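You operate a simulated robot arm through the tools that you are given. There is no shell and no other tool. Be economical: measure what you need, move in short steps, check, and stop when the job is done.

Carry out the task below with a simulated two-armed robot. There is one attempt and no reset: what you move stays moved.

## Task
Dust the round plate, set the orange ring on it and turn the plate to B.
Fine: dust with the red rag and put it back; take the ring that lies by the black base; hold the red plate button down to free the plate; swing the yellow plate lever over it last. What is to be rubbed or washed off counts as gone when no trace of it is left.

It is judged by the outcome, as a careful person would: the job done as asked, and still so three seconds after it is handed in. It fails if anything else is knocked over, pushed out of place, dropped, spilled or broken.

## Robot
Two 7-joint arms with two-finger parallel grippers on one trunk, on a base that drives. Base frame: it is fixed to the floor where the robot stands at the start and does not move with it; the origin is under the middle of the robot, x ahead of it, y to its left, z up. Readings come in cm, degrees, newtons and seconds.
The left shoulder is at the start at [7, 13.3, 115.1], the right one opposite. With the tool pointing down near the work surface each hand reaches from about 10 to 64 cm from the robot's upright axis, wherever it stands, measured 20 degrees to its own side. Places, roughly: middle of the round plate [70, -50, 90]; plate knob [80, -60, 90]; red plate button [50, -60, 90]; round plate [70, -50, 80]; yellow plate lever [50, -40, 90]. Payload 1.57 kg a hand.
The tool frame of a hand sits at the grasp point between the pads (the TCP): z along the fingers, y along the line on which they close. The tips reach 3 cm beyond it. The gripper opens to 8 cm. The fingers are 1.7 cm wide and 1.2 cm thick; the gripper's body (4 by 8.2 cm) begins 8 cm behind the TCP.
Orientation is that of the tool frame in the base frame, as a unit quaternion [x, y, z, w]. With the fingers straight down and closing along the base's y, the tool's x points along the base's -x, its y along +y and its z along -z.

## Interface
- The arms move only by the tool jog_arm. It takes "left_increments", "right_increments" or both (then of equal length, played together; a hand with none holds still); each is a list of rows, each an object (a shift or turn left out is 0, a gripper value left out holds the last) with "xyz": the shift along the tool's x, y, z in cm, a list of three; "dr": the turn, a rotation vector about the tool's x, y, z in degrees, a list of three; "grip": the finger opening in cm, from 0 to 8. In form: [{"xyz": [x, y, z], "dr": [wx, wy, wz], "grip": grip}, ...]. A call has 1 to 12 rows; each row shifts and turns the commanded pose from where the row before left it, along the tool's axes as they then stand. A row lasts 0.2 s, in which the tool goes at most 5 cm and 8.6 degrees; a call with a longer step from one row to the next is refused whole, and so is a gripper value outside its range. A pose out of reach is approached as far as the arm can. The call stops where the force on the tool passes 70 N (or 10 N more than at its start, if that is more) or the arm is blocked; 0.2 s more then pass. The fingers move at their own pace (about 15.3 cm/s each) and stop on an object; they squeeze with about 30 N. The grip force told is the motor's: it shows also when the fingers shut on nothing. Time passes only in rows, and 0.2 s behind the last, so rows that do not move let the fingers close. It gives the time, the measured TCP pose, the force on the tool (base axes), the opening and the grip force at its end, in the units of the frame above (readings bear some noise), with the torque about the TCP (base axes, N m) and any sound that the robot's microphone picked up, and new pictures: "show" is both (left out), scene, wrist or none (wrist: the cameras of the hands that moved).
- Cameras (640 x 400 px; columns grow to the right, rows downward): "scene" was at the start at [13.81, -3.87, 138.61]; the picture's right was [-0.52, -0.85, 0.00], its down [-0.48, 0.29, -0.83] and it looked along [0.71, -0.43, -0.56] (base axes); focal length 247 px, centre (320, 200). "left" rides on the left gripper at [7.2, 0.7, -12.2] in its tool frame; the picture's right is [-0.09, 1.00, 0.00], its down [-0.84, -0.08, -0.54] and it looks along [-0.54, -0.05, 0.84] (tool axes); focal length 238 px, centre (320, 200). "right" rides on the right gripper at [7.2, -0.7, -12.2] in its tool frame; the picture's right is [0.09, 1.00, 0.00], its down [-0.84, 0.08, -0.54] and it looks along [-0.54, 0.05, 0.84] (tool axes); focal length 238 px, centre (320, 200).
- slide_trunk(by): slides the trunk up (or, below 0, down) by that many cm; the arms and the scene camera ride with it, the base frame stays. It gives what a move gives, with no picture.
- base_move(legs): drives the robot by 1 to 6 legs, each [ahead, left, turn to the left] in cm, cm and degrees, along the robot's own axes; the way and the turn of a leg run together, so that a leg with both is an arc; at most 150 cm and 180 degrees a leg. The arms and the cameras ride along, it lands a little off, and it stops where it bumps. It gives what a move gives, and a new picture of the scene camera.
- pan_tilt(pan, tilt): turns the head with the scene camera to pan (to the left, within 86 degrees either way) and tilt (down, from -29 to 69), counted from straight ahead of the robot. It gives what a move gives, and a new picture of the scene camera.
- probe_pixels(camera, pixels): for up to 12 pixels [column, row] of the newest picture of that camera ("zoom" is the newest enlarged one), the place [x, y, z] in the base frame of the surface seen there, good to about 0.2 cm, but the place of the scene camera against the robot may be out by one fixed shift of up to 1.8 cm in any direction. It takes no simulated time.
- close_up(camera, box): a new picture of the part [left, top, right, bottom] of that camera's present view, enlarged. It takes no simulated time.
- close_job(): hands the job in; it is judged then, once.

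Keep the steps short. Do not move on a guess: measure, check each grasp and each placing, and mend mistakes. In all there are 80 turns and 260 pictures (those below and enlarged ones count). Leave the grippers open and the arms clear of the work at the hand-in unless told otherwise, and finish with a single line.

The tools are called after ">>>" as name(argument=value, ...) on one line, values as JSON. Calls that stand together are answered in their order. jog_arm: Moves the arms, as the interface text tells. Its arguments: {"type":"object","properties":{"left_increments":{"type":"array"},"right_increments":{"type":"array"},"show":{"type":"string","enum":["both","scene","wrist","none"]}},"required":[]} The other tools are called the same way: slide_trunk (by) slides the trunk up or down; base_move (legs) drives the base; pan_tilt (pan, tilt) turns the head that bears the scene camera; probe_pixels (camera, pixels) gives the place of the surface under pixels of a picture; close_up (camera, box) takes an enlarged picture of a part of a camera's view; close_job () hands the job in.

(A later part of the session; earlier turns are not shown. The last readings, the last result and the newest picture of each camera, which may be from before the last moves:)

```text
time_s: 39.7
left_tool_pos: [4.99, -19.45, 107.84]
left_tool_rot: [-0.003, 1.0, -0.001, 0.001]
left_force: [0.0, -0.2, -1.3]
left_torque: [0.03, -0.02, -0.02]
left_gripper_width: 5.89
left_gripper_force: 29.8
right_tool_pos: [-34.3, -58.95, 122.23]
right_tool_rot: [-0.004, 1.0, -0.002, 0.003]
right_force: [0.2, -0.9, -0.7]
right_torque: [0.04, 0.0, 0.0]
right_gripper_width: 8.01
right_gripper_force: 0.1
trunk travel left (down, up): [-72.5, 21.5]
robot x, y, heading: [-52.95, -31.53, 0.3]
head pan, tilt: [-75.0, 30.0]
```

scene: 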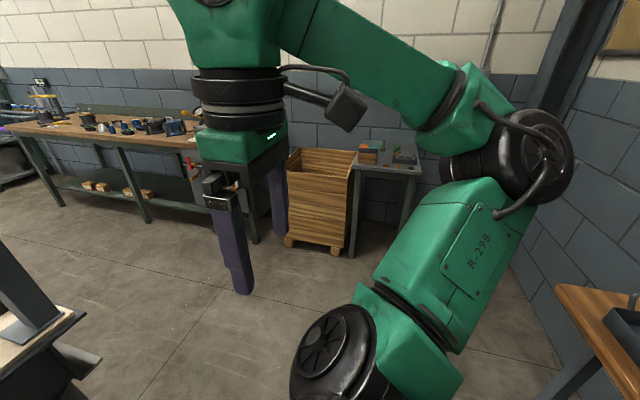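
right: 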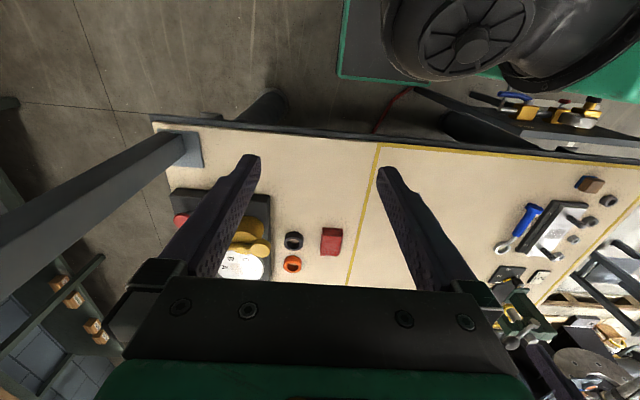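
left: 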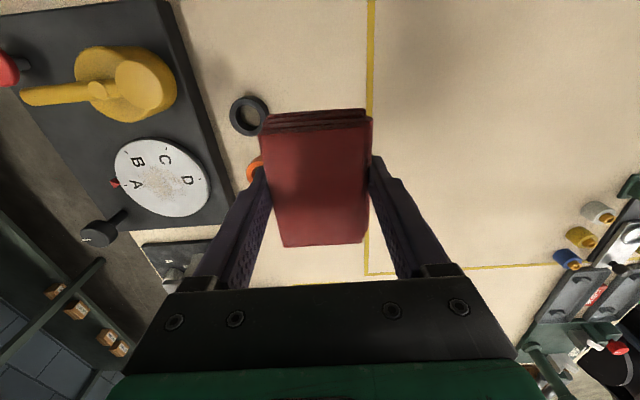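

Rag still held. Clear floor to the right; drive right 78, then ahead ~125.

>>> base_move(legs=[[0, -78, 0], [60, 0, 0]])

>>> base_move(legs=[[65, 0, 0]])

```text
time_s: 46.9
left_tool_pos: [64.67, -98.34, 107.77]
left_tool_rot: [0.006, 1.0, -0.001, 0.002]
left_force: [-0.4, 0.6, -0.2]
left_torque: [0.02, 0.0, -0.01]
left_gripper_width: 5.88
left_gripper_force: 29.7
right_tool_pos: [24.75, -137.11, 122.28]
right_tool_rot: [0.005, 1.0, -0.002, 0.003]
right_force: [0.3, -0.3, 0.7]
right_torque: [0.01, 0.0, 0.0]
right_gripper_width: 8.0
right_gripper_force: 0.0
trunk travel left (down, up): [-72.5, 21.5]
robot x, y, heading: [6.67, -109.46, -0.9]
head pan, tilt: [-75.0, 30.0]
```

scene: 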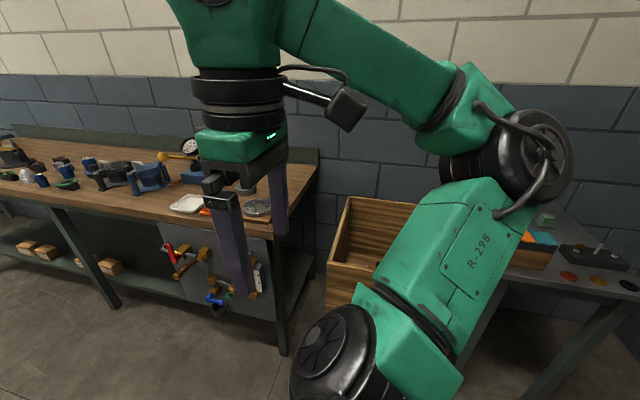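

```text
time_s: 50.5
left_tool_pos: [129.47, -98.07, 107.85]
left_tool_rot: [0.0, 1.0, -0.001, 0.001]
left_force: [-0.2, -0.8, -1.3]
left_torque: [-0.03, 0.01, -0.01]
left_gripper_width: 5.89
left_gripper_force: 30.6
right_tool_pos: [90.11, -137.2, 122.36]
right_tool_rot: [-0.001, 1.0, -0.002, 0.003]
right_force: [0.7, 0.3, 0.4]
right_torque: [0.03, 0.02, 0.01]
right_gripper_width: 8.0
right_gripper_force: 0.0
trunk travel left (down, up): [-72.5, 21.5]
robot x, y, heading: [71.78, -110.2, -0.3]
head pan, tilt: [-75.0, 30.0]
```

scene: 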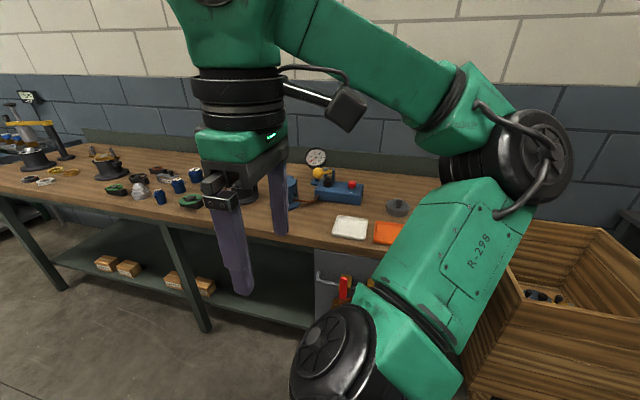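

Turn left 90° here; the left hand ends near (60, −52, 108), above everything.

>>> base_move(legs=[[0, 0, 90]])

>>> pan_tilt(pan=5, tilt=50)

```text
time_s: 54.6
left_tool_pos: [60.99, -52.0, 107.92]
left_tool_rot: [-0.699, 0.715, 0.0, 0.001]
left_force: [-0.6, -0.5, -1.0]
left_torque: [-0.05, -0.03, 0.0]
left_gripper_width: 5.91
left_gripper_force: 29.9
right_tool_pos: [99.23, -92.42, 122.2]
right_tool_rot: [-0.699, 0.716, 0.0, 0.004]
right_force: [0.1, 0.1, 0.2]
right_torque: [-0.03, 0.0, -0.02]
right_gripper_width: 8.01
right_gripper_force: 0.0
trunk travel left (down, up): [-72.5, 21.5]
robot x, y, heading: [71.87, -110.23, 88.5]
head pan, tilt: [-75.0, 30.0]
```

scene: 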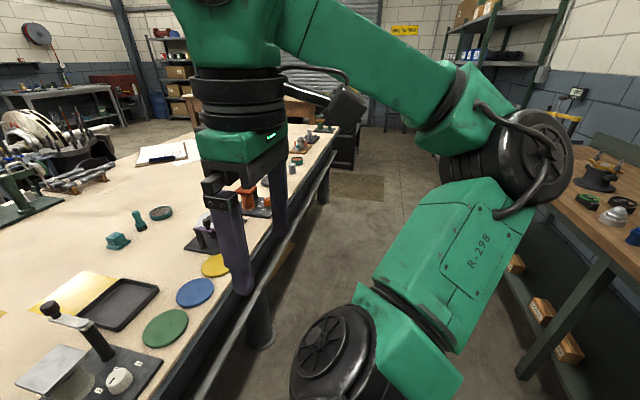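

```text
time_s: 56.2
left_tool_pos: [60.94, -51.99, 107.82]
left_tool_rot: [-0.699, 0.715, -0.001, 0.001]
left_force: [0.8, 0.3, -0.8]
left_torque: [0.02, 0.01, 0.0]
left_gripper_width: 5.9
left_gripper_force: 30.5
right_tool_pos: [99.31, -92.35, 122.24]
right_tool_rot: [-0.698, 0.716, 0.0, 0.004]
right_force: [-0.1, 0.5, -0.5]
right_torque: [-0.01, 0.02, 0.01]
right_gripper_width: 7.98
right_gripper_force: 0.1
trunk travel left (down, up): [-72.5, 21.5]
robot x, y, heading: [71.51, -110.06, 88.5]
head pan, tilt: [5.0, 50.0]
```

scene: 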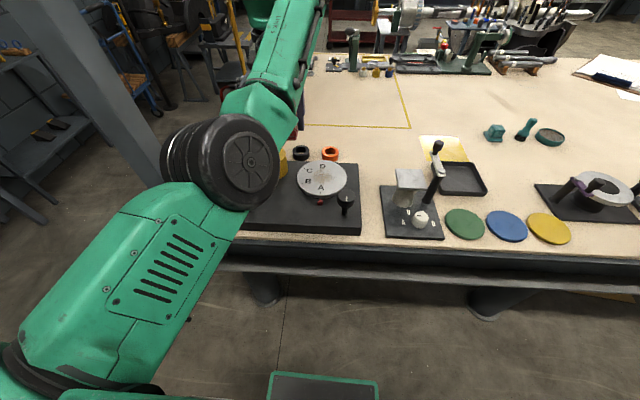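

Rag still held. The hand is at (61, −52); I shift the base so it comes over the plate centre (68.6, −46.5).

>>> base_move(legs=[[5.5, -7.6, 0]])

>>> close_up(camera="scene", box=[200, 110, 400, 250])

>>> close_up(camera="left", box=[0, 0, 640, 400])

```text
time_s: 57.3
left_tool_pos: [68.63, -46.81, 107.79]
left_tool_rot: [-0.698, 0.716, -0.001, 0.002]
left_force: [-0.7, 0.2, -1.1]
left_torque: [-0.02, -0.04, -0.01]
left_gripper_width: 5.89
left_gripper_force: 30.4
right_tool_pos: [106.7, -87.32, 122.36]
right_tool_rot: [-0.699, 0.715, 0.0, 0.006]
right_force: [0.0, -0.1, -0.5]
right_torque: [0.03, -0.04, 0.0]
right_gripper_width: 8.01
right_gripper_force: 0.1
trunk travel left (down, up): [-72.5, 21.5]
robot x, y, heading: [79.39, -104.97, 88.4]
head pan, tilt: [5.0, 50.0]
```

scene: 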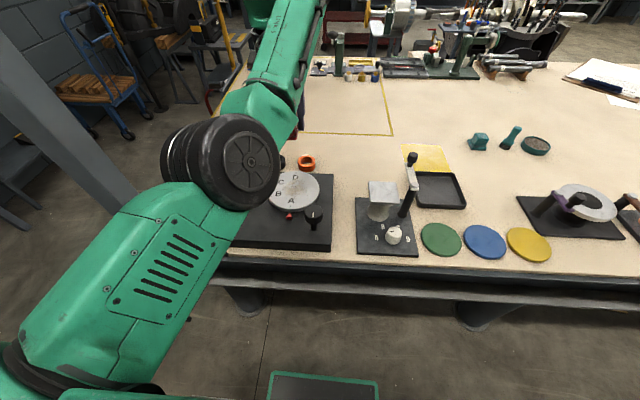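

```text
2.86 times, centred on (300, 180) of scene
```

zoom: 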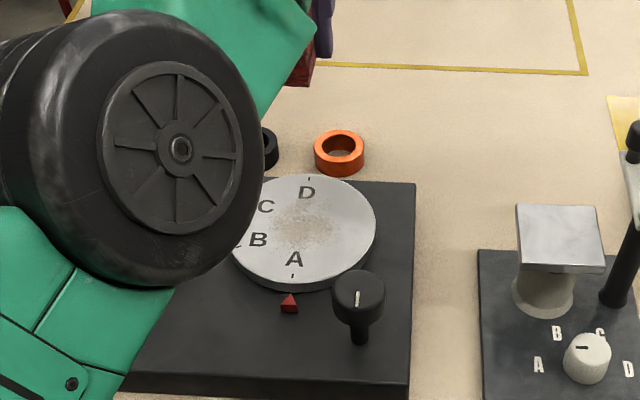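

```text
1.00 times, centred on (320, 200) of left (not enlarged: the box is as wide or as high as the picture)
```

zoom: 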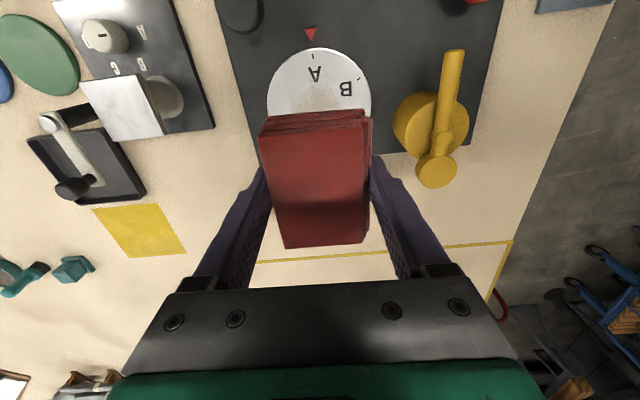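

Rag is over the plate. Lower slowly to about 0.4 cm above it (TCP z 89.4).

>>> jog_arm(left_increments=[{"xyz": [0, 0, 1]}, {"xyz": [0, 0, 2]}, {"xyz": [0, 0, 2]}, {"xyz": [0, 0, 2]}, {"xyz": [0, 0, 2]}, {"xyz": [0, 0, 2]}, {"xyz": [0, 0, 2]}, {"xyz": [0, 0, 2]}, {"xyz": [0, 0, 2]}, {"xyz": [0, 0, 1]}, {}], show="wrist")

```text
time_s: 59.7
left_tool_pos: [68.97, -46.68, 89.78]
left_tool_rot: [-0.699, 0.715, 0.0, 0.0]
left_force: [0.8, 0.5, -0.7]
left_torque: [-0.03, -0.02, -0.01]
left_gripper_width: 5.89
left_gripper_force: 30.2
right_tool_pos: [107.0, -87.14, 122.31]
right_tool_rot: [-0.699, 0.716, 0.001, 0.005]
right_force: [0.1, 0.6, 0.2]
right_torque: [0.0, 0.01, -0.02]
right_gripper_width: 8.0
right_gripper_force: 0.0
trunk travel left (down, up): [-72.5, 21.5]
robot x, y, heading: [79.39, -104.78, 88.4]
head pan, tilt: [5.0, 50.0]
```

left: 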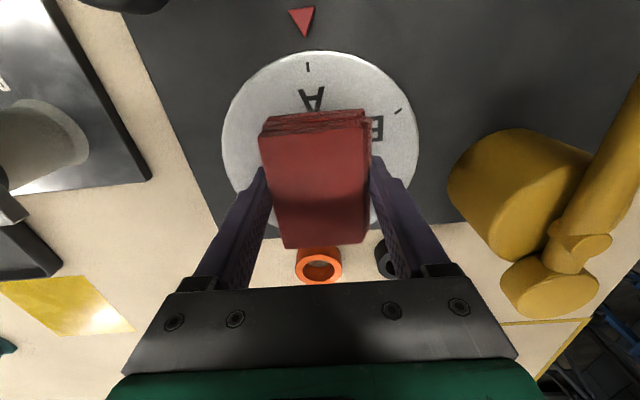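

>>> jog_arm(left_increments=[{"xyz": [0, 0, 0.5]}, {"xyz": [0, 0, 0.3]}, {"xyz": [0, 0, 0.2]}, {}], show="none")

```text
time_s: 60.7
left_tool_pos: [69.05, -46.81, 88.9]
left_tool_rot: [-0.699, 0.715, 0.0, 0.001]
left_force: [-0.8, -0.4, -0.5]
left_torque: [0.02, 0.03, 0.01]
left_gripper_width: 5.91
left_gripper_force: 30.2
right_tool_pos: [106.98, -87.15, 122.33]
right_tool_rot: [-0.698, 0.716, 0.0, 0.005]
right_force: [0.9, 0.2, 0.1]
right_torque: [0.02, 0.03, 0.02]
right_gripper_width: 8.02
right_gripper_force: 0.2
trunk travel left (down, up): [-72.5, 21.5]
robot x, y, heading: [79.23, -105.04, 88.3]
head pan, tilt: [5.0, 50.0]
```

>>> jog_arm(left_increments=[{"xyz": [0, 0, 0.2]}, {"xyz": [0, 0, 0.2]}, {}], show="none")

```text
time_s: 61.5
left_tool_pos: [69.04, -46.83, 88.93]
left_tool_rot: [-0.699, 0.715, 0.004, 0.004]
left_force: [1.1, 4.8, 20.5]
left_torque: [-0.57, -0.04, -0.01]
left_gripper_width: 5.9
left_gripper_force: 30.3
right_tool_pos: [107.02, -87.37, 122.35]
right_tool_rot: [-0.698, 0.716, 0.002, 0.005]
right_force: [0.8, -0.6, -1.3]
right_torque: [0.01, 0.01, 0.0]
right_gripper_width: 7.98
right_gripper_force: 0.1
trunk travel left (down, up): [-72.5, 21.5]
robot x, y, heading: [79.48, -104.88, 88.4]
head pan, tilt: [5.0, 50.0]
```

Contact at 88.9 with 20 N. I ease off slightly and wipe in strokes over the centre.

>>> jog_arm(left_increments=[{"xyz": [0, 0, -0.15]}, {"xyz": [0, 1.5, 0]}, {"xyz": [0, 1.5, 0]}, {"xyz": [0, -2, 0]}, {"xyz": [0, -2, 0]}, {"xyz": [0, -2, 0]}, {"xyz": [1.5, 1.5, 0]}, {"xyz": [0, 1.5, 0]}, {"xyz": [0, 1.5, 0]}, {"xyz": [0, 1.5, 0]}, {}], show="wrist")

>>> jog_arm(left_increments=[{"xyz": [-1.5, 0, 0]}, {"xyz": [-1.5, 0, 0]}, {"xyz": [0, -2, 0]}, {"xyz": [0, -2, 0]}, {"xyz": [0, -2, 0]}, {"xyz": [1.5, 1, 0]}, {"xyz": [1.5, 2, 0]}, {"xyz": [1, 0, 0]}, {"xyz": [-2, 0, 0]}, {"xyz": [-1.5, 0, 0]}, {"xyz": [1, 0, 0]}, {}], show="wrist")

```text
time_s: 63.9
left_tool_pos: [66.11, -48.48, 88.77]
left_tool_rot: [-0.698, 0.716, 0.002, 0.002]
left_force: [11.5, 0.9, 25.1]
left_torque: [-0.11, -0.64, 0.05]
left_gripper_width: 5.89
left_gripper_force: 29.8
right_tool_pos: [107.34, -87.66, 122.25]
right_tool_rot: [-0.698, 0.716, 0.003, 0.004]
right_force: [-0.1, 0.1, -0.5]
right_torque: [-0.01, 0.01, 0.03]
right_gripper_width: 7.99
right_gripper_force: 0.1
trunk travel left (down, up): [-72.5, 21.5]
robot x, y, heading: [79.4, -104.92, 88.4]
head pan, tilt: [5.0, 50.0]
```

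left: 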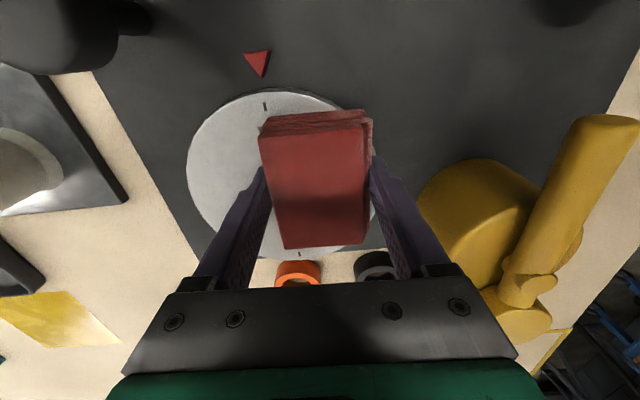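

```text
time_s: 66.5
left_tool_pos: [68.9, -46.6, 88.78]
left_tool_rot: [-0.698, 0.716, 0.004, 0.004]
left_force: [-2.6, 11.1, 23.7]
left_torque: [-0.3, 0.17, -0.1]
left_gripper_width: 5.88
left_gripper_force: 30.7
right_tool_pos: [107.01, -87.35, 122.27]
right_tool_rot: [-0.699, 0.715, 0.0, 0.006]
right_force: [-0.2, -0.1, 0.3]
right_torque: [0.01, -0.02, 0.01]
right_gripper_width: 8.01
right_gripper_force: 0.1
trunk travel left (down, up): [-72.5, 21.5]
robot x, y, heading: [79.43, -104.72, 88.4]
head pan, tilt: [5.0, 50.0]
```

left: 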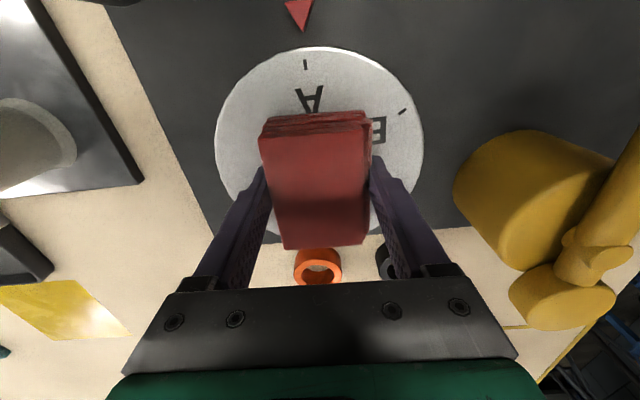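

Lift gently, move a bit aside and look at the plate.

>>> jog_arm(left_increments=[{"xyz": [0, 0, -1]}, {"xyz": [0, 0, -2]}, {"xyz": [0, 0, -2]}, {"xyz": [0, 0, -2]}, {"xyz": [0, 0, -2]}, {"xyz": [0, 0, -2]}, {"xyz": [0, 0, -2]}, {"xyz": [-1, 1.5, -1]}, {"xyz": [-1, 2, 0]}, {"xyz": [-1, 2, 0]}, {}], show="both")

>>> close_up(camera="left", box=[160, 20, 420, 180])

```text
time_s: 68.9
left_tool_pos: [63.68, -43.55, 102.99]
left_tool_rot: [-0.703, 0.711, 0.004, 0.009]
left_force: [0.0, 0.5, -0.4]
left_torque: [-0.02, 0.01, -0.01]
left_gripper_width: 5.91
left_gripper_force: 29.9
left hand out of reach, approached as far as the arm can: row 10
right_tool_pos: [107.1, -87.1, 122.35]
right_tool_rot: [-0.698, 0.716, 0.001, 0.004]
right_force: [-1.0, -0.8, 0.2]
right_torque: [-0.03, 0.02, 0.01]
right_gripper_width: 7.99
right_gripper_force: 0.1
trunk travel left (down, up): [-72.5, 21.5]
robot x, y, heading: [79.5, -104.97, 88.6]
head pan, tilt: [5.0, 50.0]
```

scene: 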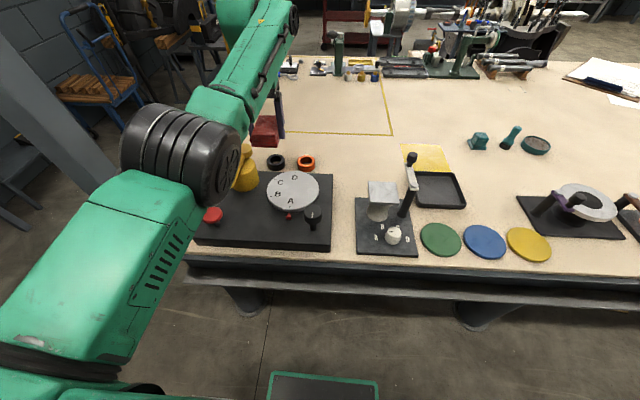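
left: 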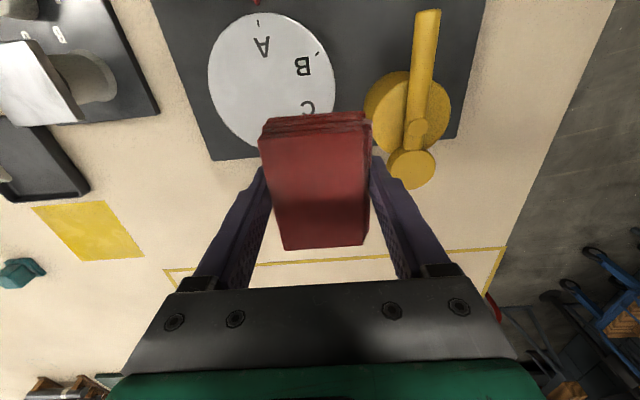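

```text
2.46 times, centred on (290, 100) of left
```

zoom: 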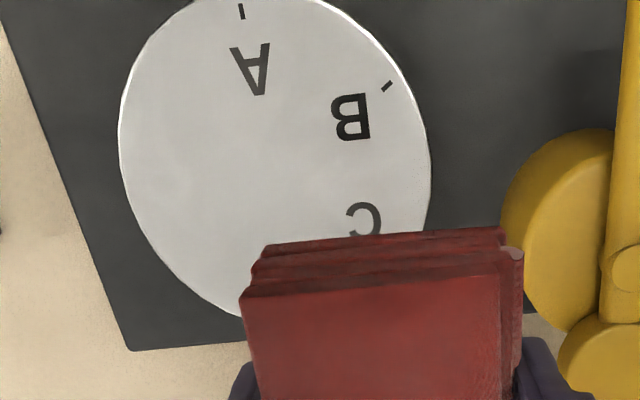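

Looks clean there; check the whole plate in the scene camera.

>>> close_up(camera="scene", box=[250, 160, 340, 220])

>>> close_up(camera="scene", box=[190, 140, 350, 250])

```text
6.67 times, centred on (295, 190) of scene
```

zoom: 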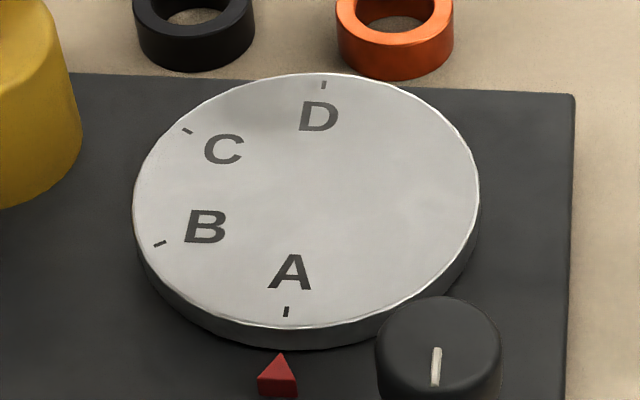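

```text
3.64 times, centred on (270, 195) of scene
```

zoom: 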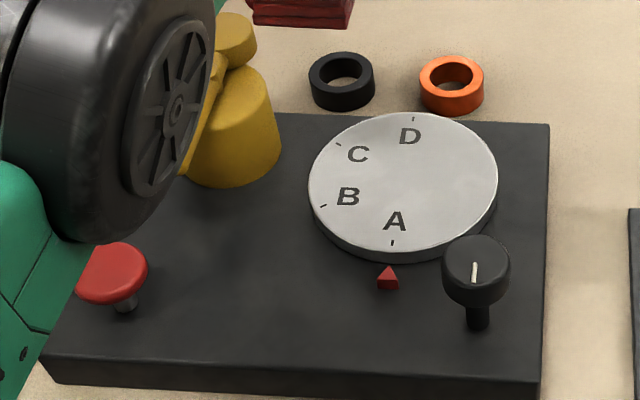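

Only a faint darker patch left of the "D" – perhaps the rag's shadow. I raise the hand further and look again.

>>> jog_arm(left_increments=[{"xyz": [1, 0.5, -2]}, {"xyz": [1, 0.5, -2]}, {"xyz": [0, 0, -2]}, {"xyz": [0, 0, -2]}, {}], show="none")

>>> close_up(camera="scene", box=[250, 160, 340, 220])

>>> close_up(camera="left", box=[180, 20, 360, 150])

```text
time_s: 70.1
left_tool_pos: [62.12, -45.26, 110.38]
left_tool_rot: [-0.701, 0.713, 0.001, 0.005]
left_force: [0.3, 0.1, -0.7]
left_torque: [-0.03, 0.01, 0.02]
left_gripper_width: 5.91
left_gripper_force: 30.6
right_tool_pos: [106.97, -87.19, 122.16]
right_tool_rot: [-0.698, 0.716, 0.001, 0.005]
right_force: [0.5, 0.3, -0.8]
right_torque: [-0.01, 0.01, 0.0]
right_gripper_width: 7.98
right_gripper_force: 0.0
trunk travel left (down, up): [-72.5, 21.5]
robot x, y, heading: [79.22, -105.06, 88.3]
head pan, tilt: [5.0, 50.0]
```

```text
6.67 times, centred on (295, 190) of scene
```

zoom: 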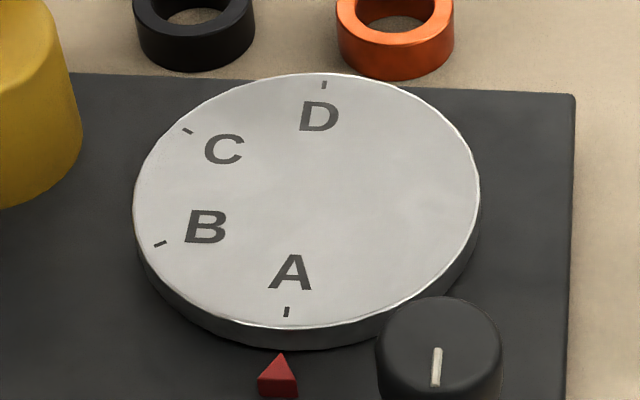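

```text
3.08 times, centred on (270, 85) of left
```

zoom: 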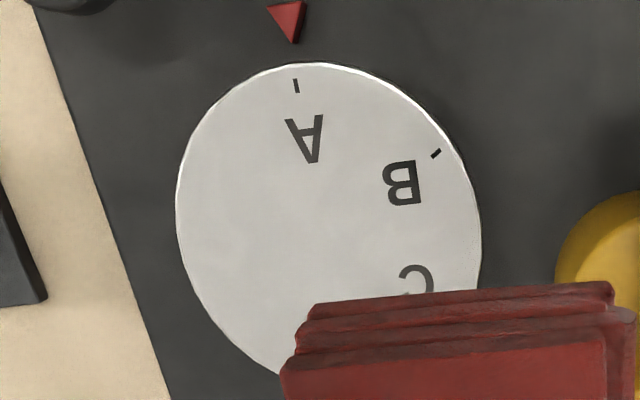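

The plate is clean (the patch was a shadow). Now back to the front with the rag: back off, turn right, drive back past the post.

>>> base_move(legs=[[-6, 0, 0], [0, 0, -88.3], [-134, 0, 0]])

```text
time_s: 81.1
left_tool_pos: [6.95, -90.14, 110.56]
left_tool_rot: [0.011, 1.0, -0.003, 0.004]
left_force: [-0.3, 0.0, -0.2]
left_torque: [0.01, 0.02, -0.01]
left_gripper_width: 5.91
left_gripper_force: 30.2
right_tool_pos: [-35.01, -134.97, 122.26]
right_tool_rot: [0.014, 1.0, -0.003, 0.003]
right_force: [0.5, 0.8, -0.2]
right_torque: [0.01, 0.01, 0.01]
right_gripper_width: 7.99
right_gripper_force: 0.0
trunk travel left (down, up): [-72.5, 21.5]
robot x, y, heading: [-52.88, -106.95, -1.9]
head pan, tilt: [5.0, 50.0]
```

scene: 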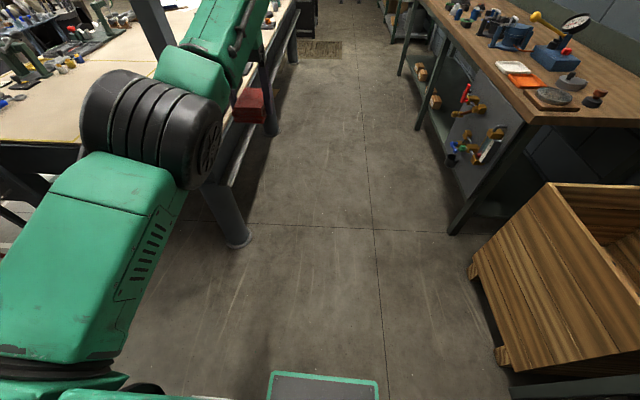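

>>> base_move(legs=[[0, 0, 1.9], [0, 68.2, 0], [52, 0, 0]])

```text
time_s: 88.0
left_tool_pos: [59.16, -20.31, 110.46]
left_tool_rot: [0.004, 1.0, -0.003, 0.004]
left_force: [-0.5, 0.3, -1.3]
left_torque: [-0.02, 0.03, -0.02]
left_gripper_width: 5.88
left_gripper_force: 29.8
right_tool_pos: [17.89, -65.7, 122.36]
right_tool_rot: [0.006, 1.0, -0.003, 0.004]
right_force: [0.6, 0.0, 0.5]
right_torque: [0.0, -0.02, 0.0]
right_gripper_width: 8.02
right_gripper_force: 0.0
trunk travel left (down, up): [-72.5, 21.5]
robot x, y, heading: [-0.24, -38.09, -0.6]
head pan, tilt: [5.0, 50.0]
```

scene: 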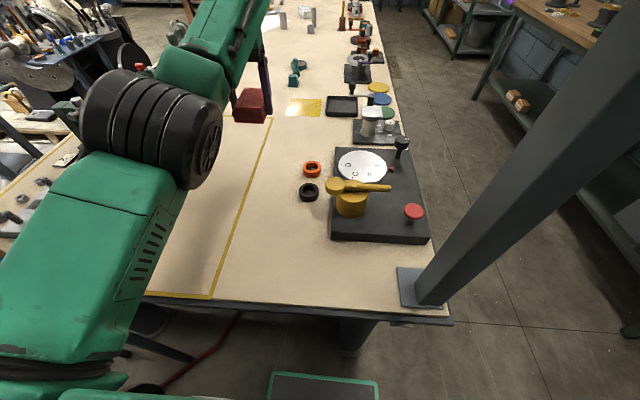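

Hand is above the rag's home. Lower gently with small corrections.

>>> jog_arm(left_increments=[{"xyz": [-0.2, 0.2, 1.5]}, {"xyz": [-0.2, 0.2, 2]}, {"xyz": [0, 0, 2.3]}, {"xyz": [0, 0, 2.3]}, {"xyz": [0, 0, 2.3]}, {"xyz": [0, 0, 2.3]}, {"xyz": [0, 0, 2.3]}, {"xyz": [0, 0, 2.3]}, {"xyz": [0, 0, 2.3]}, {"xyz": [0, 0, 2.3]}, {"xyz": [0, 0, 1.5]}, {}], show="wrist")

```text
time_s: 90.6
left_tool_pos: [59.71, -20.2, 87.14]
left_tool_rot: [0.004, 1.0, -0.002, 0.005]
left_force: [0.5, -0.4, -0.7]
left_torque: [0.02, 0.0, 0.02]
left_gripper_width: 5.91
left_gripper_force: 29.4
right_tool_pos: [18.0, -65.69, 122.23]
right_tool_rot: [0.007, 1.0, -0.003, 0.004]
right_force: [0.2, 0.4, -0.2]
right_torque: [-0.02, 0.05, -0.01]
right_gripper_width: 7.98
right_gripper_force: 0.0
trunk travel left (down, up): [-72.5, 21.5]
robot x, y, heading: [-0.06, -38.15, -1.0]
head pan, tilt: [5.0, 50.0]
```

left: 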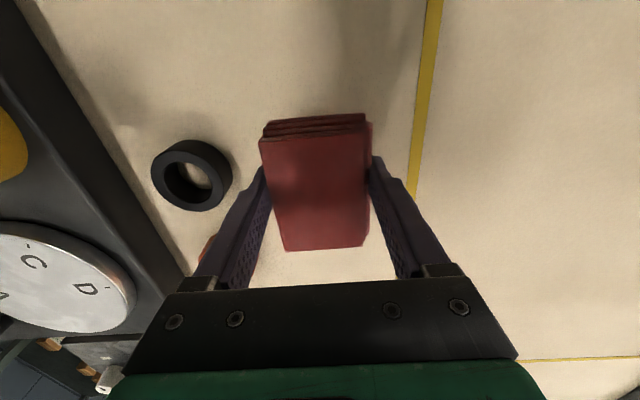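

>>> jog_arm(left_increments=[{"xyz": [0, 0.3, 1.5]}, {"xyz": [0, 0, 1.2]}, {"xyz": [0, 0, 0.5]}, {"xyz": [0, 0, 0.3]}, {}], show="none")

```text
time_s: 91.8
left_tool_pos: [59.81, -19.93, 83.55]
left_tool_rot: [0.003, 1.0, -0.003, 0.004]
left_force: [0.2, -0.5, 0.3]
left_torque: [0.05, -0.02, 0.03]
left_gripper_width: 5.89
left_gripper_force: 30.1
right_tool_pos: [17.83, -65.81, 122.2]
right_tool_rot: [0.006, 1.0, -0.002, 0.003]
right_force: [-1.6, 0.3, -0.3]
right_torque: [0.02, 0.0, 0.03]
right_gripper_width: 8.01
right_gripper_force: 0.0
trunk travel left (down, up): [-72.5, 21.5]
robot x, y, heading: [-0.33, -38.37, -1.2]
head pan, tilt: [5.0, 50.0]
```

>>> jog_arm(left_increments=[{"xyz": [0, 0, 0.3]}, {}, {"grip": 6.8}, {"grip": 8}, {}, {"xyz": [0, 0, -2]}, {"xyz": [0, 0, -3]}, {"xyz": [0, 0, -4]}, {"xyz": [0, 0, -4]}, {"xyz": [0, 0, -4]}, {}], show="wrist")

```text
time_s: 94.2
left_tool_pos: [59.69, -19.59, 100.52]
left_tool_rot: [0.004, 1.0, -0.003, 0.004]
left_force: [-0.2, 0.5, 0.2]
left_torque: [0.01, -0.02, 0.01]
left_gripper_width: 7.99
left_gripper_force: 0.0
right_tool_pos: [17.95, -65.76, 122.28]
right_tool_rot: [0.007, 1.0, -0.003, 0.004]
right_force: [0.2, -0.1, 1.5]
right_torque: [-0.01, 0.03, 0.04]
right_gripper_width: 8.0
right_gripper_force: 0.0
trunk travel left (down, up): [-72.5, 21.5]
robot x, y, heading: [-0.04, -38.46, -0.7]
head pan, tilt: [5.0, 50.0]
```

left: 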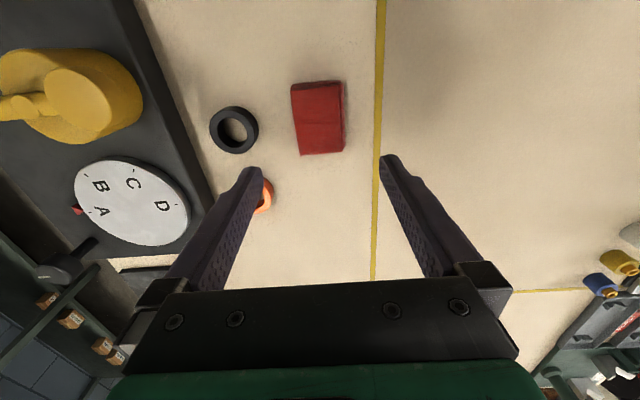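

Rag is back where it lay. Raise the hand and back away; then I'll fold the left arm in free space.

>>> jog_arm(left_increments=[{"xyz": [0, 0, -4]}, {"xyz": [0, 0, -4]}, {"xyz": [0, 0, -2]}, {}], show="none")

>>> base_move(legs=[[-55, 0, 0.8], [0, -75, 0]])

>>> jog_arm(left_increments=[{"xyz": [2, -2, -1]}, {"xyz": [2, -2, -1]}, {"xyz": [2, -2, -1]}, {"xyz": [2, -2, -1]}, {"xyz": [2, -2, -1]}, {"xyz": [2, -2, -1]}, {}], show="scene")

```text
time_s: 95.2
left_tool_pos: [59.96, -19.62, 109.94]
left_tool_rot: [0.003, 1.0, -0.002, 0.008]
left_force: [0.6, -0.6, 0.0]
left_torque: [0.02, -0.02, -0.02]
left_gripper_width: 8.0
left_gripper_force: 0.0
right_tool_pos: [18.01, -65.65, 122.25]
right_tool_rot: [0.006, 1.0, -0.003, 0.004]
right_force: [0.3, 0.2, -0.2]
right_torque: [-0.01, -0.01, 0.01]
right_gripper_width: 7.99
right_gripper_force: 0.0
trunk travel left (down, up): [-72.5, 21.5]
robot x, y, heading: [-0.17, -38.43, -1.1]
head pan, tilt: [5.0, 50.0]
```

```text
time_s: 101.9
left_tool_pos: [4.52, -89.56, 109.97]
left_tool_rot: [-0.019, 1.0, -0.003, 0.008]
left_force: [0.0, 0.2, -0.4]
left_torque: [0.0, 0.01, 0.0]
left_gripper_width: 8.0
left_gripper_force: 0.0
right_tool_pos: [-35.33, -137.43, 122.36]
right_tool_rot: [-0.015, 1.0, -0.003, 0.003]
right_force: [-0.6, -0.1, -0.3]
right_torque: [-0.02, -0.01, 0.01]
right_gripper_width: 7.98
right_gripper_force: 0.2
trunk travel left (down, up): [-72.5, 21.5]
robot x, y, heading: [-54.6, -111.27, 1.4]
head pan, tilt: [5.0, 50.0]
```

scene: 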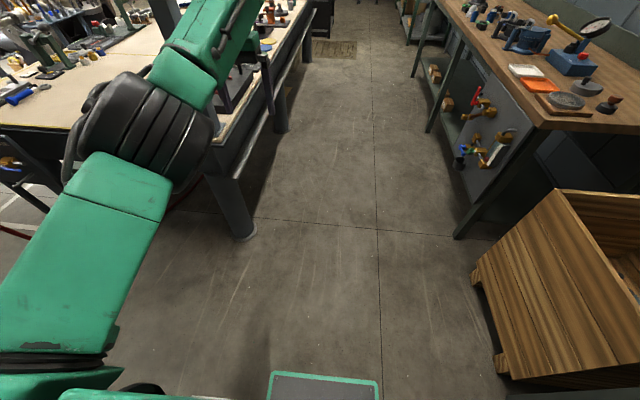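

```text
time_s: 103.5
left_tool_pos: [4.56, -89.52, 109.91]
left_tool_rot: [-0.018, 1.0, -0.003, 0.009]
left_force: [0.2, -0.8, 0.2]
left_torque: [0.02, 0.03, 0.02]
left_gripper_width: 8.01
left_gripper_force: 0.0
left hand out of reach, approached as far as the arm can: row 1, 2, 3, 4, 5, 6
right_tool_pos: [-35.33, -137.58, 122.3]
right_tool_rot: [-0.015, 1.0, -0.003, 0.004]
right_force: [0.4, -0.1, -0.1]
right_torque: [0.03, -0.03, 0.0]
right_gripper_width: 7.99
right_gripper_force: 0.1
trunk travel left (down, up): [-72.5, 21.5]
robot x, y, heading: [-54.48, -111.05, 1.9]
head pan, tilt: [5.0, 50.0]
```

scene: 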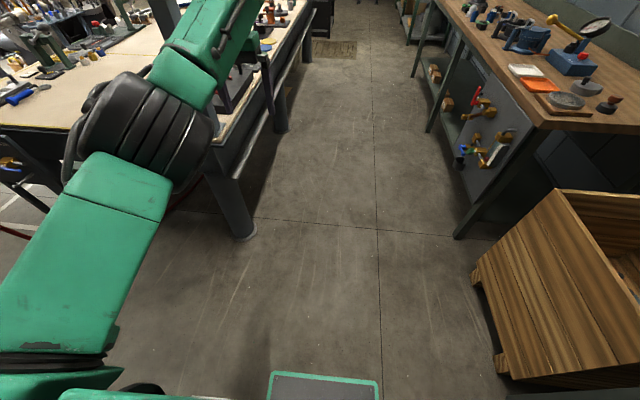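

A joint limit holds the arm. Try turning the hand about its own axis to see which way is free.

>>> jog_arm(left_increments=[{"dr": [0, 0, 8]}, {"dr": [0, 0, 8]}, {"dr": [0, 0, 8]}, {"xyz": [2, 0, 0]}, {"xyz": [2, 0, 0]}, {"xyz": [2, 0, 0]}, {}], show="none")

>>> jog_arm(left_increments=[{"xyz": [2, 0, 2]}, {"xyz": [2, 0, 2]}, {"xyz": [2, 0, 2]}, {}], show="none")

```text
time_s: 105.1
left_tool_pos: [4.6, -89.69, 109.93]
left_tool_rot: [0.19, 0.982, -0.001, 0.009]
left_force: [0.3, -0.3, 0.0]
left_torque: [0.04, 0.01, 0.03]
left_gripper_width: 8.01
left_gripper_force: 0.1
left hand out of reach, approached as far as the arm can: row 4, 5, 6
right_tool_pos: [-35.27, -137.51, 122.32]
right_tool_rot: [-0.015, 1.0, -0.002, 0.004]
right_force: [-0.8, 0.1, -0.2]
right_torque: [0.02, -0.02, 0.0]
right_gripper_width: 8.01
right_gripper_force: 0.1
trunk travel left (down, up): [-72.5, 21.5]
robot x, y, heading: [-54.35, -111.13, 1.9]
head pan, tilt: [5.0, 50.0]
```

```text
time_s: 106.1
left_tool_pos: [4.64, -89.65, 109.95]
left_tool_rot: [0.189, 0.982, -0.001, 0.009]
left_force: [0.7, -0.4, -0.6]
left_torque: [0.0, 0.0, 0.02]
left_gripper_width: 7.98
left_gripper_force: 0.3
left hand out of reach, approached as far as the arm can: row 1, 2, 3
right_tool_pos: [-35.32, -137.54, 122.31]
right_tool_rot: [-0.015, 1.0, -0.002, 0.004]
right_force: [0.3, 0.4, 0.0]
right_torque: [0.0, 0.0, 0.03]
right_gripper_width: 8.03
right_gripper_force: 0.1
trunk travel left (down, up): [-72.5, 21.5]
robot x, y, heading: [-54.54, -110.84, 1.7]
head pan, tilt: [5.0, 50.0]
```

Turning is free, so it's the wrist bend with the hand held high. I lower the hand 20 cm here in free space, then try pulling in.

>>> jog_arm(left_increments=[{"dr": [0, 0, -8]}, {"dr": [0, 0, -8], "xyz": [0, 0, 3]}, {"dr": [0, 0, -8], "xyz": [0, 0, 4]}, {"xyz": [0, 0, 4]}, {"xyz": [0, 0, 4]}, {"xyz": [0, 0, 4]}, {"xyz": [2, -1, 0]}, {"xyz": [2, -1, 0]}, {"xyz": [2, -1, 0]}, {"xyz": [2, -1, 0]}, {"xyz": [2, -1, 0]}, {}], show="scene")

```text
time_s: 108.7
left_tool_pos: [-2.78, -93.01, 90.07]
left_tool_rot: [-0.032, 0.999, 0.008, 0.018]
left_force: [-0.6, -0.5, 0.1]
left_torque: [0.02, 0.02, -0.03]
left_gripper_width: 7.97
left_gripper_force: 0.1
left hand out of reach, approached as far as the arm can: row 10, 11
right_tool_pos: [-35.22, -137.58, 122.29]
right_tool_rot: [-0.016, 1.0, -0.002, 0.004]
right_force: [0.5, 0.7, -0.1]
right_torque: [0.0, -0.01, 0.04]
right_gripper_width: 8.02
right_gripper_force: 0.1
trunk travel left (down, up): [-72.5, 21.5]
robot x, y, heading: [-54.69, -110.79, 1.7]
head pan, tilt: [5.0, 50.0]
```

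scene: 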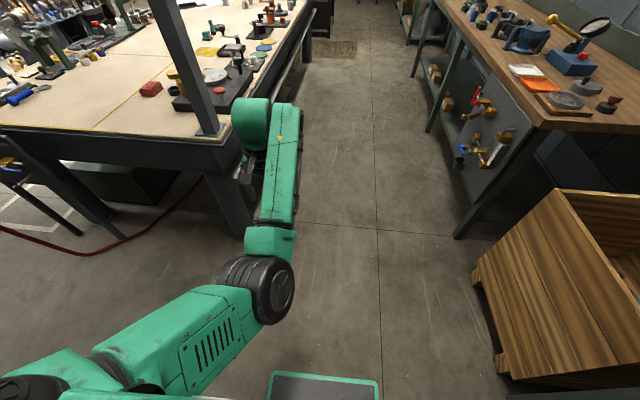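

Lower works: the hand came in. Continue lower and further in.

>>> jog_arm(left_increments=[{"xyz": [0, 0, 4]}, {"xyz": [0, 0, 4]}, {"xyz": [0, 0, 4]}, {"xyz": [3, -1, 0]}, {"xyz": [3, -1, 0]}, {"xyz": [3, -1, 0]}, {"xyz": [3, -1, 0]}, {"xyz": [3, -1, 0]}, {"xyz": [2, -1, 0]}, {}], show="scene")

```text
time_s: 110.0
left_tool_pos: [-5.91, -88.25, 79.84]
left_tool_rot: [-0.053, 0.995, 0.073, 0.047]
left_force: [0.5, 0.4, 0.5]
left_torque: [-0.01, -0.01, 0.02]
left_gripper_width: 8.0
left_gripper_force: 0.0
right_tool_pos: [-35.33, -137.52, 122.28]
right_tool_rot: [-0.016, 1.0, -0.002, 0.005]
right_force: [0.9, 0.0, 0.3]
right_torque: [0.02, 0.0, -0.01]
right_gripper_width: 7.99
right_gripper_force: 0.2
trunk travel left (down, up): [-72.5, 21.5]
robot x, y, heading: [-54.53, -111.02, 1.7]
head pan, tilt: [5.0, 50.0]
stopped in row 6 (left hand): the arm was blocked; the commanded pose is now the measured one
```

scene: 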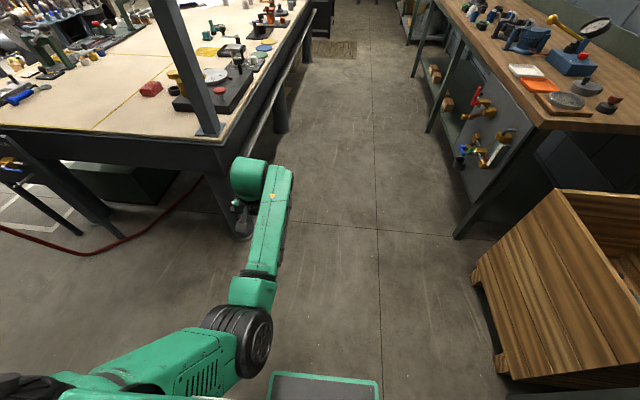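

The elbow reached the body; I don't force it. I extend the hand again, straighten its tilt, and raise it – the left hand works well about 58 cm ahead and 15 left, and I can position it with the base.

>>> jog_arm(left_increments=[{"xyz": [-3, 0, 0]}, {"xyz": [-3, 0, -2]}, {"xyz": [-3, -1, -2], "dr": [4, 3, 2]}, {"xyz": [0, -1, -3], "dr": [4, 3, 2]}, {"xyz": [0, -1, -4]}, {"xyz": [0, -1, -4]}, {"xyz": [-1, 0, -4]}, {"xyz": [-1, 0, -4]}, {"xyz": [0, 0, -3]}, {}], show="scene")

```text
time_s: 112.2
left_tool_pos: [5.01, -92.18, 106.67]
left_tool_rot: [-0.02, 1.0, 0.0, -0.005]
left_force: [0.2, 0.1, -0.3]
left_torque: [0.01, 0.04, 0.05]
left_gripper_width: 8.03
left_gripper_force: 0.1
right_tool_pos: [-35.19, -137.48, 122.19]
right_tool_rot: [-0.016, 1.0, -0.002, 0.003]
right_force: [-0.3, -0.7, -0.5]
right_torque: [0.04, 0.02, 0.02]
right_gripper_width: 7.99
right_gripper_force: 0.0
trunk travel left (down, up): [-72.5, 21.5]
robot x, y, heading: [-54.64, -110.8, 1.8]
head pan, tilt: [5.0, 50.0]
```

scene: 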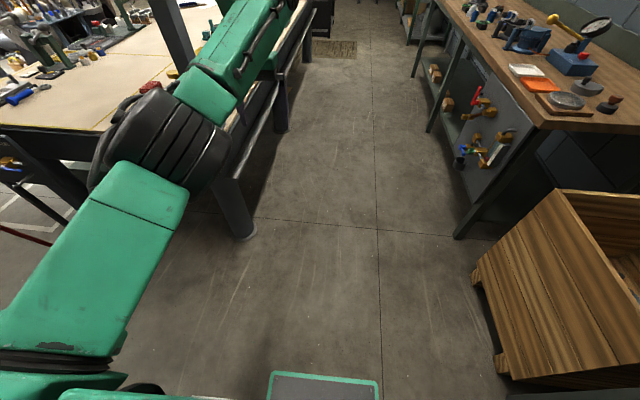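

>>> base_move(legs=[[0, 0, -1.8], [141.5, 0, 0], [0, 0, 90], [15, 0, 0]])

```text
time_s: 124.2
left_tool_pos: [77.7, -38.82, 106.69]
left_tool_rot: [-0.671, 0.741, -0.002, -0.004]
left_force: [0.6, -1.1, 0.2]
left_torque: [0.0, 0.04, -0.02]
left_gripper_width: 8.0
left_gripper_force: 0.0
right_tool_pos: [116.95, -84.66, 122.38]
right_tool_rot: [-0.67, 0.743, 0.001, 0.005]
right_force: [-0.1, 0.2, -0.2]
right_torque: [0.01, 0.01, 0.0]
right_gripper_width: 8.02
right_gripper_force: 0.1
trunk travel left (down, up): [-72.5, 21.5]
robot x, y, heading: [88.11, -99.9, 83.7]
head pan, tilt: [5.0, 50.0]
```

scene: 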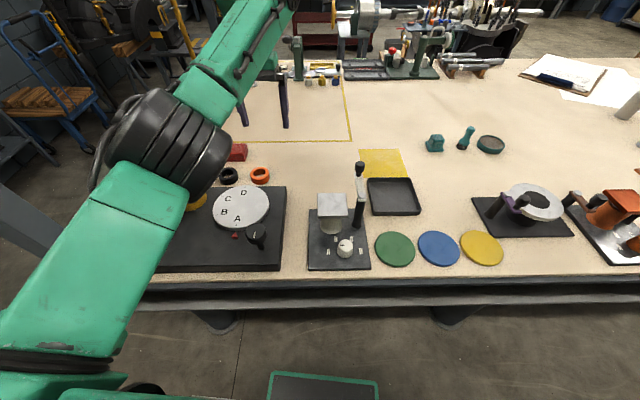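

Correct the heading and close in so the hand is over the ring.

>>> base_move(legs=[[0, 0, 6.3], [9, 0.6, 0]])

>>> close_up(camera="left", box=[0, 0, 640, 400])

```text
time_s: 125.9
left_tool_pos: [70.32, -31.46, 106.81]
left_tool_rot: [0.712, -0.703, 0.003, 0.003]
left_force: [0.6, -0.2, -0.9]
left_torque: [0.01, 0.01, -0.01]
left_gripper_width: 7.99
left_gripper_force: 0.1
right_tool_pos: [114.54, -72.8, 122.34]
right_tool_rot: [0.71, -0.704, -0.002, -0.005]
right_force: [0.3, 0.2, 0.3]
right_torque: [-0.02, 0.01, 0.0]
right_gripper_width: 8.01
right_gripper_force: 0.0
trunk travel left (down, up): [-72.5, 21.5]
robot x, y, heading: [87.41, -91.08, 90.3]
head pan, tilt: [5.0, 50.0]
```

scene: 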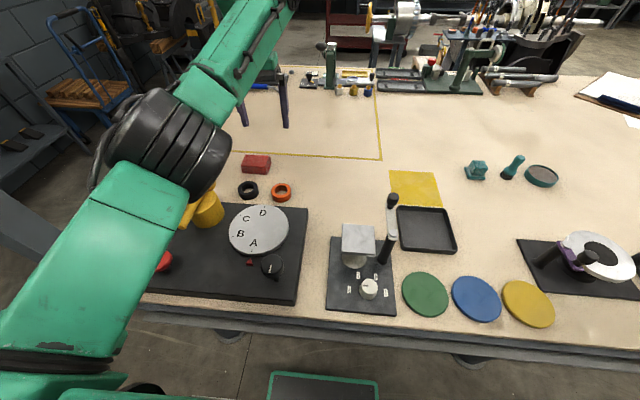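

```text
1.00 times, centred on (320, 200) of left (not enlarged: the box is as wide or as high as the picture)
```

zoom: 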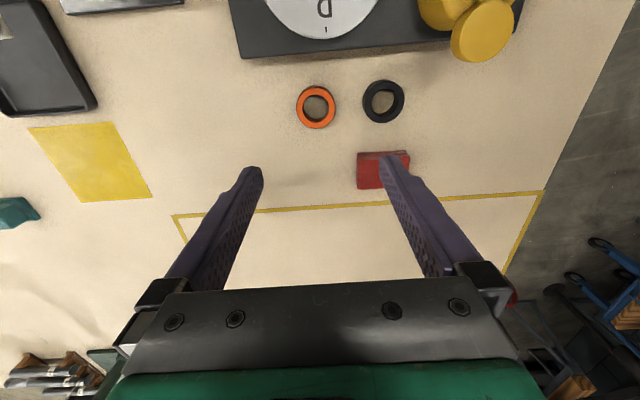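

>>> probe_pixels(camera="zoom", pixels=[[298, 106], [334, 106], [316, 88], [316, 127], [366, 102], [316, 107]])

```text
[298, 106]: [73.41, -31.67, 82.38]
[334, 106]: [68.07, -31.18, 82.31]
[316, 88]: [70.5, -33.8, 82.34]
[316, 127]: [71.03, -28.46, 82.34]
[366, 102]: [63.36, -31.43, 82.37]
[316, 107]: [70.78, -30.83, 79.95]
```

Ring centre (70.75, −31.1), 5.3 cm wide, top 82.4. Lower to z≈87 and check.

>>> jog_arm(left_increments=[{"xyz": [-0.2, -0.2, 3]}, {"xyz": [-0.2, -0.2, 4]}, {"xyz": [0, 0, 4]}, {"xyz": [0, 0, 4]}, {"xyz": [0, 0, 4]}, {"xyz": [0, 0, 0.8]}, {}], show="wrist")

```text
time_s: 127.5
left_tool_pos: [70.54, -30.86, 86.99]
left_tool_rot: [0.711, -0.703, 0.002, 0.004]
left_force: [-0.2, 0.7, 0.0]
left_torque: [-0.01, 0.02, -0.01]
left_gripper_width: 8.0
left_gripper_force: 0.0
right_tool_pos: [114.5, -72.61, 122.32]
right_tool_rot: [0.71, -0.705, -0.002, -0.004]
right_force: [1.0, 0.8, 0.2]
right_torque: [0.0, 0.02, -0.01]
right_gripper_width: 8.02
right_gripper_force: 0.1
trunk travel left (down, up): [-72.5, 21.5]
robot x, y, heading: [87.61, -91.02, 90.4]
head pan, tilt: [5.0, 50.0]
```

left: 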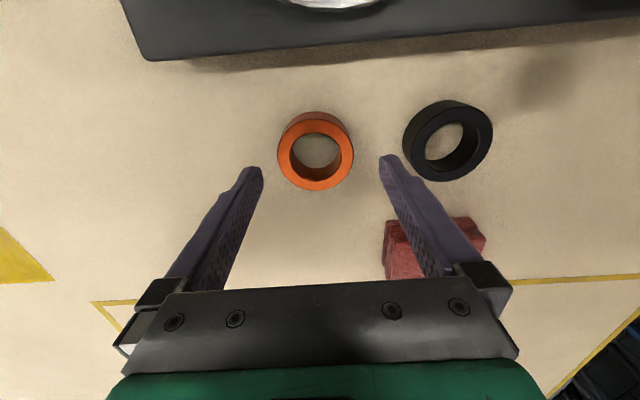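

>>> jog_arm(left_increments=[{"xyz": [0.2, -0.2, 2]}, {"xyz": [0, 0, 1.8]}, {}, {"grip": 5.8}, {"grip": 3}, {}, {}, {"xyz": [0, 0, -0.6]}, {"xyz": [0, 0, -1]}, {"xyz": [0, 0, -1.5]}, {}], show="wrist")

```text
time_s: 129.9
left_tool_pos: [70.91, -31.13, 86.24]
left_tool_rot: [0.712, -0.703, 0.002, 0.004]
left_force: [-0.4, -0.6, -2.8]
left_torque: [-0.01, 0.03, 0.02]
left_gripper_width: 5.75
left_gripper_force: 30.1
right_tool_pos: [114.48, -72.56, 122.28]
right_tool_rot: [0.709, -0.705, -0.002, -0.005]
right_force: [0.7, 0.1, -0.7]
right_torque: [-0.01, -0.04, 0.01]
right_gripper_width: 8.0
right_gripper_force: 0.1
trunk travel left (down, up): [-72.5, 21.5]
robot x, y, heading: [87.58, -90.87, 90.1]
head pan, tilt: [5.0, 50.0]
```

left: 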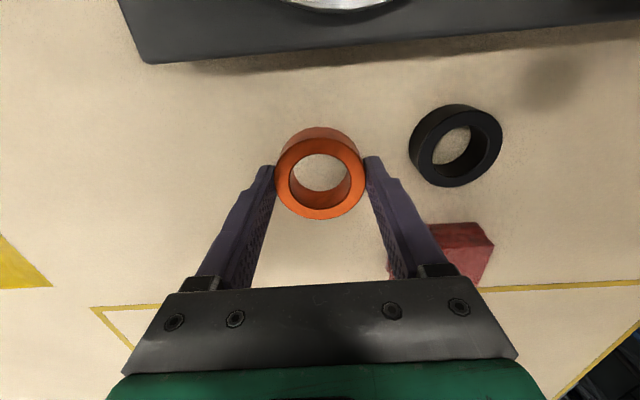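

Ring held (5.75 cm) and lifted. Raise it slowly.

>>> jog_arm(left_increments=[{"xyz": [0, 0, -1]}, {"xyz": [0, 0, -1.5]}, {"xyz": [0, 0, -1.5]}, {"xyz": [0, 0, -1.5]}, {"xyz": [0, 0, -1.5]}, {"xyz": [0, 0, -1.5]}, {"xyz": [0, 0, -1.5]}, {"xyz": [0, 0, -1.5]}, {"xyz": [0, 0, -1]}, {}], show="none")

>>> base_move(legs=[[-15.4, 2.3, 0]])

>>> close_up(camera="left", box=[0, 0, 640, 400])

```text
time_s: 132.1
left_tool_pos: [70.78, -31.01, 98.69]
left_tool_rot: [0.711, -0.703, 0.002, 0.003]
left_force: [-0.6, -0.2, -2.4]
left_torque: [0.01, 0.04, -0.02]
left_gripper_width: 5.73
left_gripper_force: 29.6
right_tool_pos: [114.44, -72.41, 122.37]
right_tool_rot: [0.709, -0.705, -0.001, -0.006]
right_force: [-0.1, -0.4, -0.6]
right_torque: [0.01, 0.02, -0.03]
right_gripper_width: 7.99
right_gripper_force: 0.0
trunk travel left (down, up): [-72.5, 21.5]
robot x, y, heading: [87.27, -91.09, 90.5]
head pan, tilt: [5.0, 50.0]
```

```text
time_s: 133.5
left_tool_pos: [68.51, -45.91, 98.72]
left_tool_rot: [0.711, -0.703, 0.003, 0.003]
left_force: [0.4, 0.3, -2.7]
left_torque: [0.01, 0.02, 0.04]
left_gripper_width: 5.74
left_gripper_force: 29.6
right_tool_pos: [112.13, -87.26, 122.22]
right_tool_rot: [0.71, -0.704, 0.0, -0.004]
right_force: [1.0, 0.2, 0.2]
right_torque: [0.01, -0.02, 0.03]
right_gripper_width: 8.02
right_gripper_force: 0.1
trunk travel left (down, up): [-72.5, 21.5]
robot x, y, heading: [84.95, -106.59, 90.2]
head pan, tilt: [5.0, 50.0]
```

scene: 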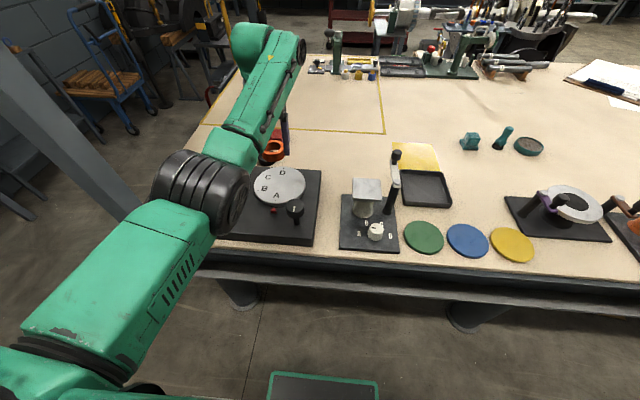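

```text
1.00 times, centred on (320, 200) of left (not enlarged: the box is as wide or as high as the picture)
```

zoom: 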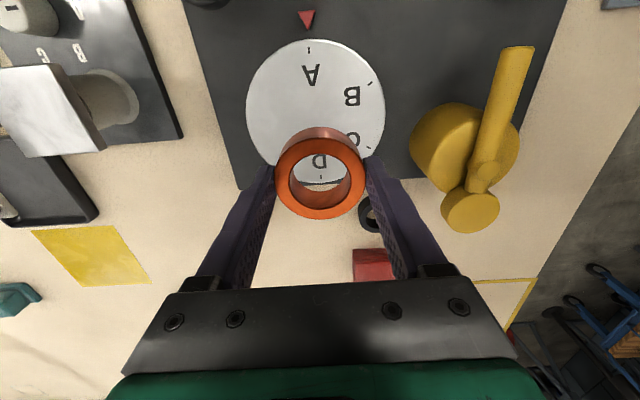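

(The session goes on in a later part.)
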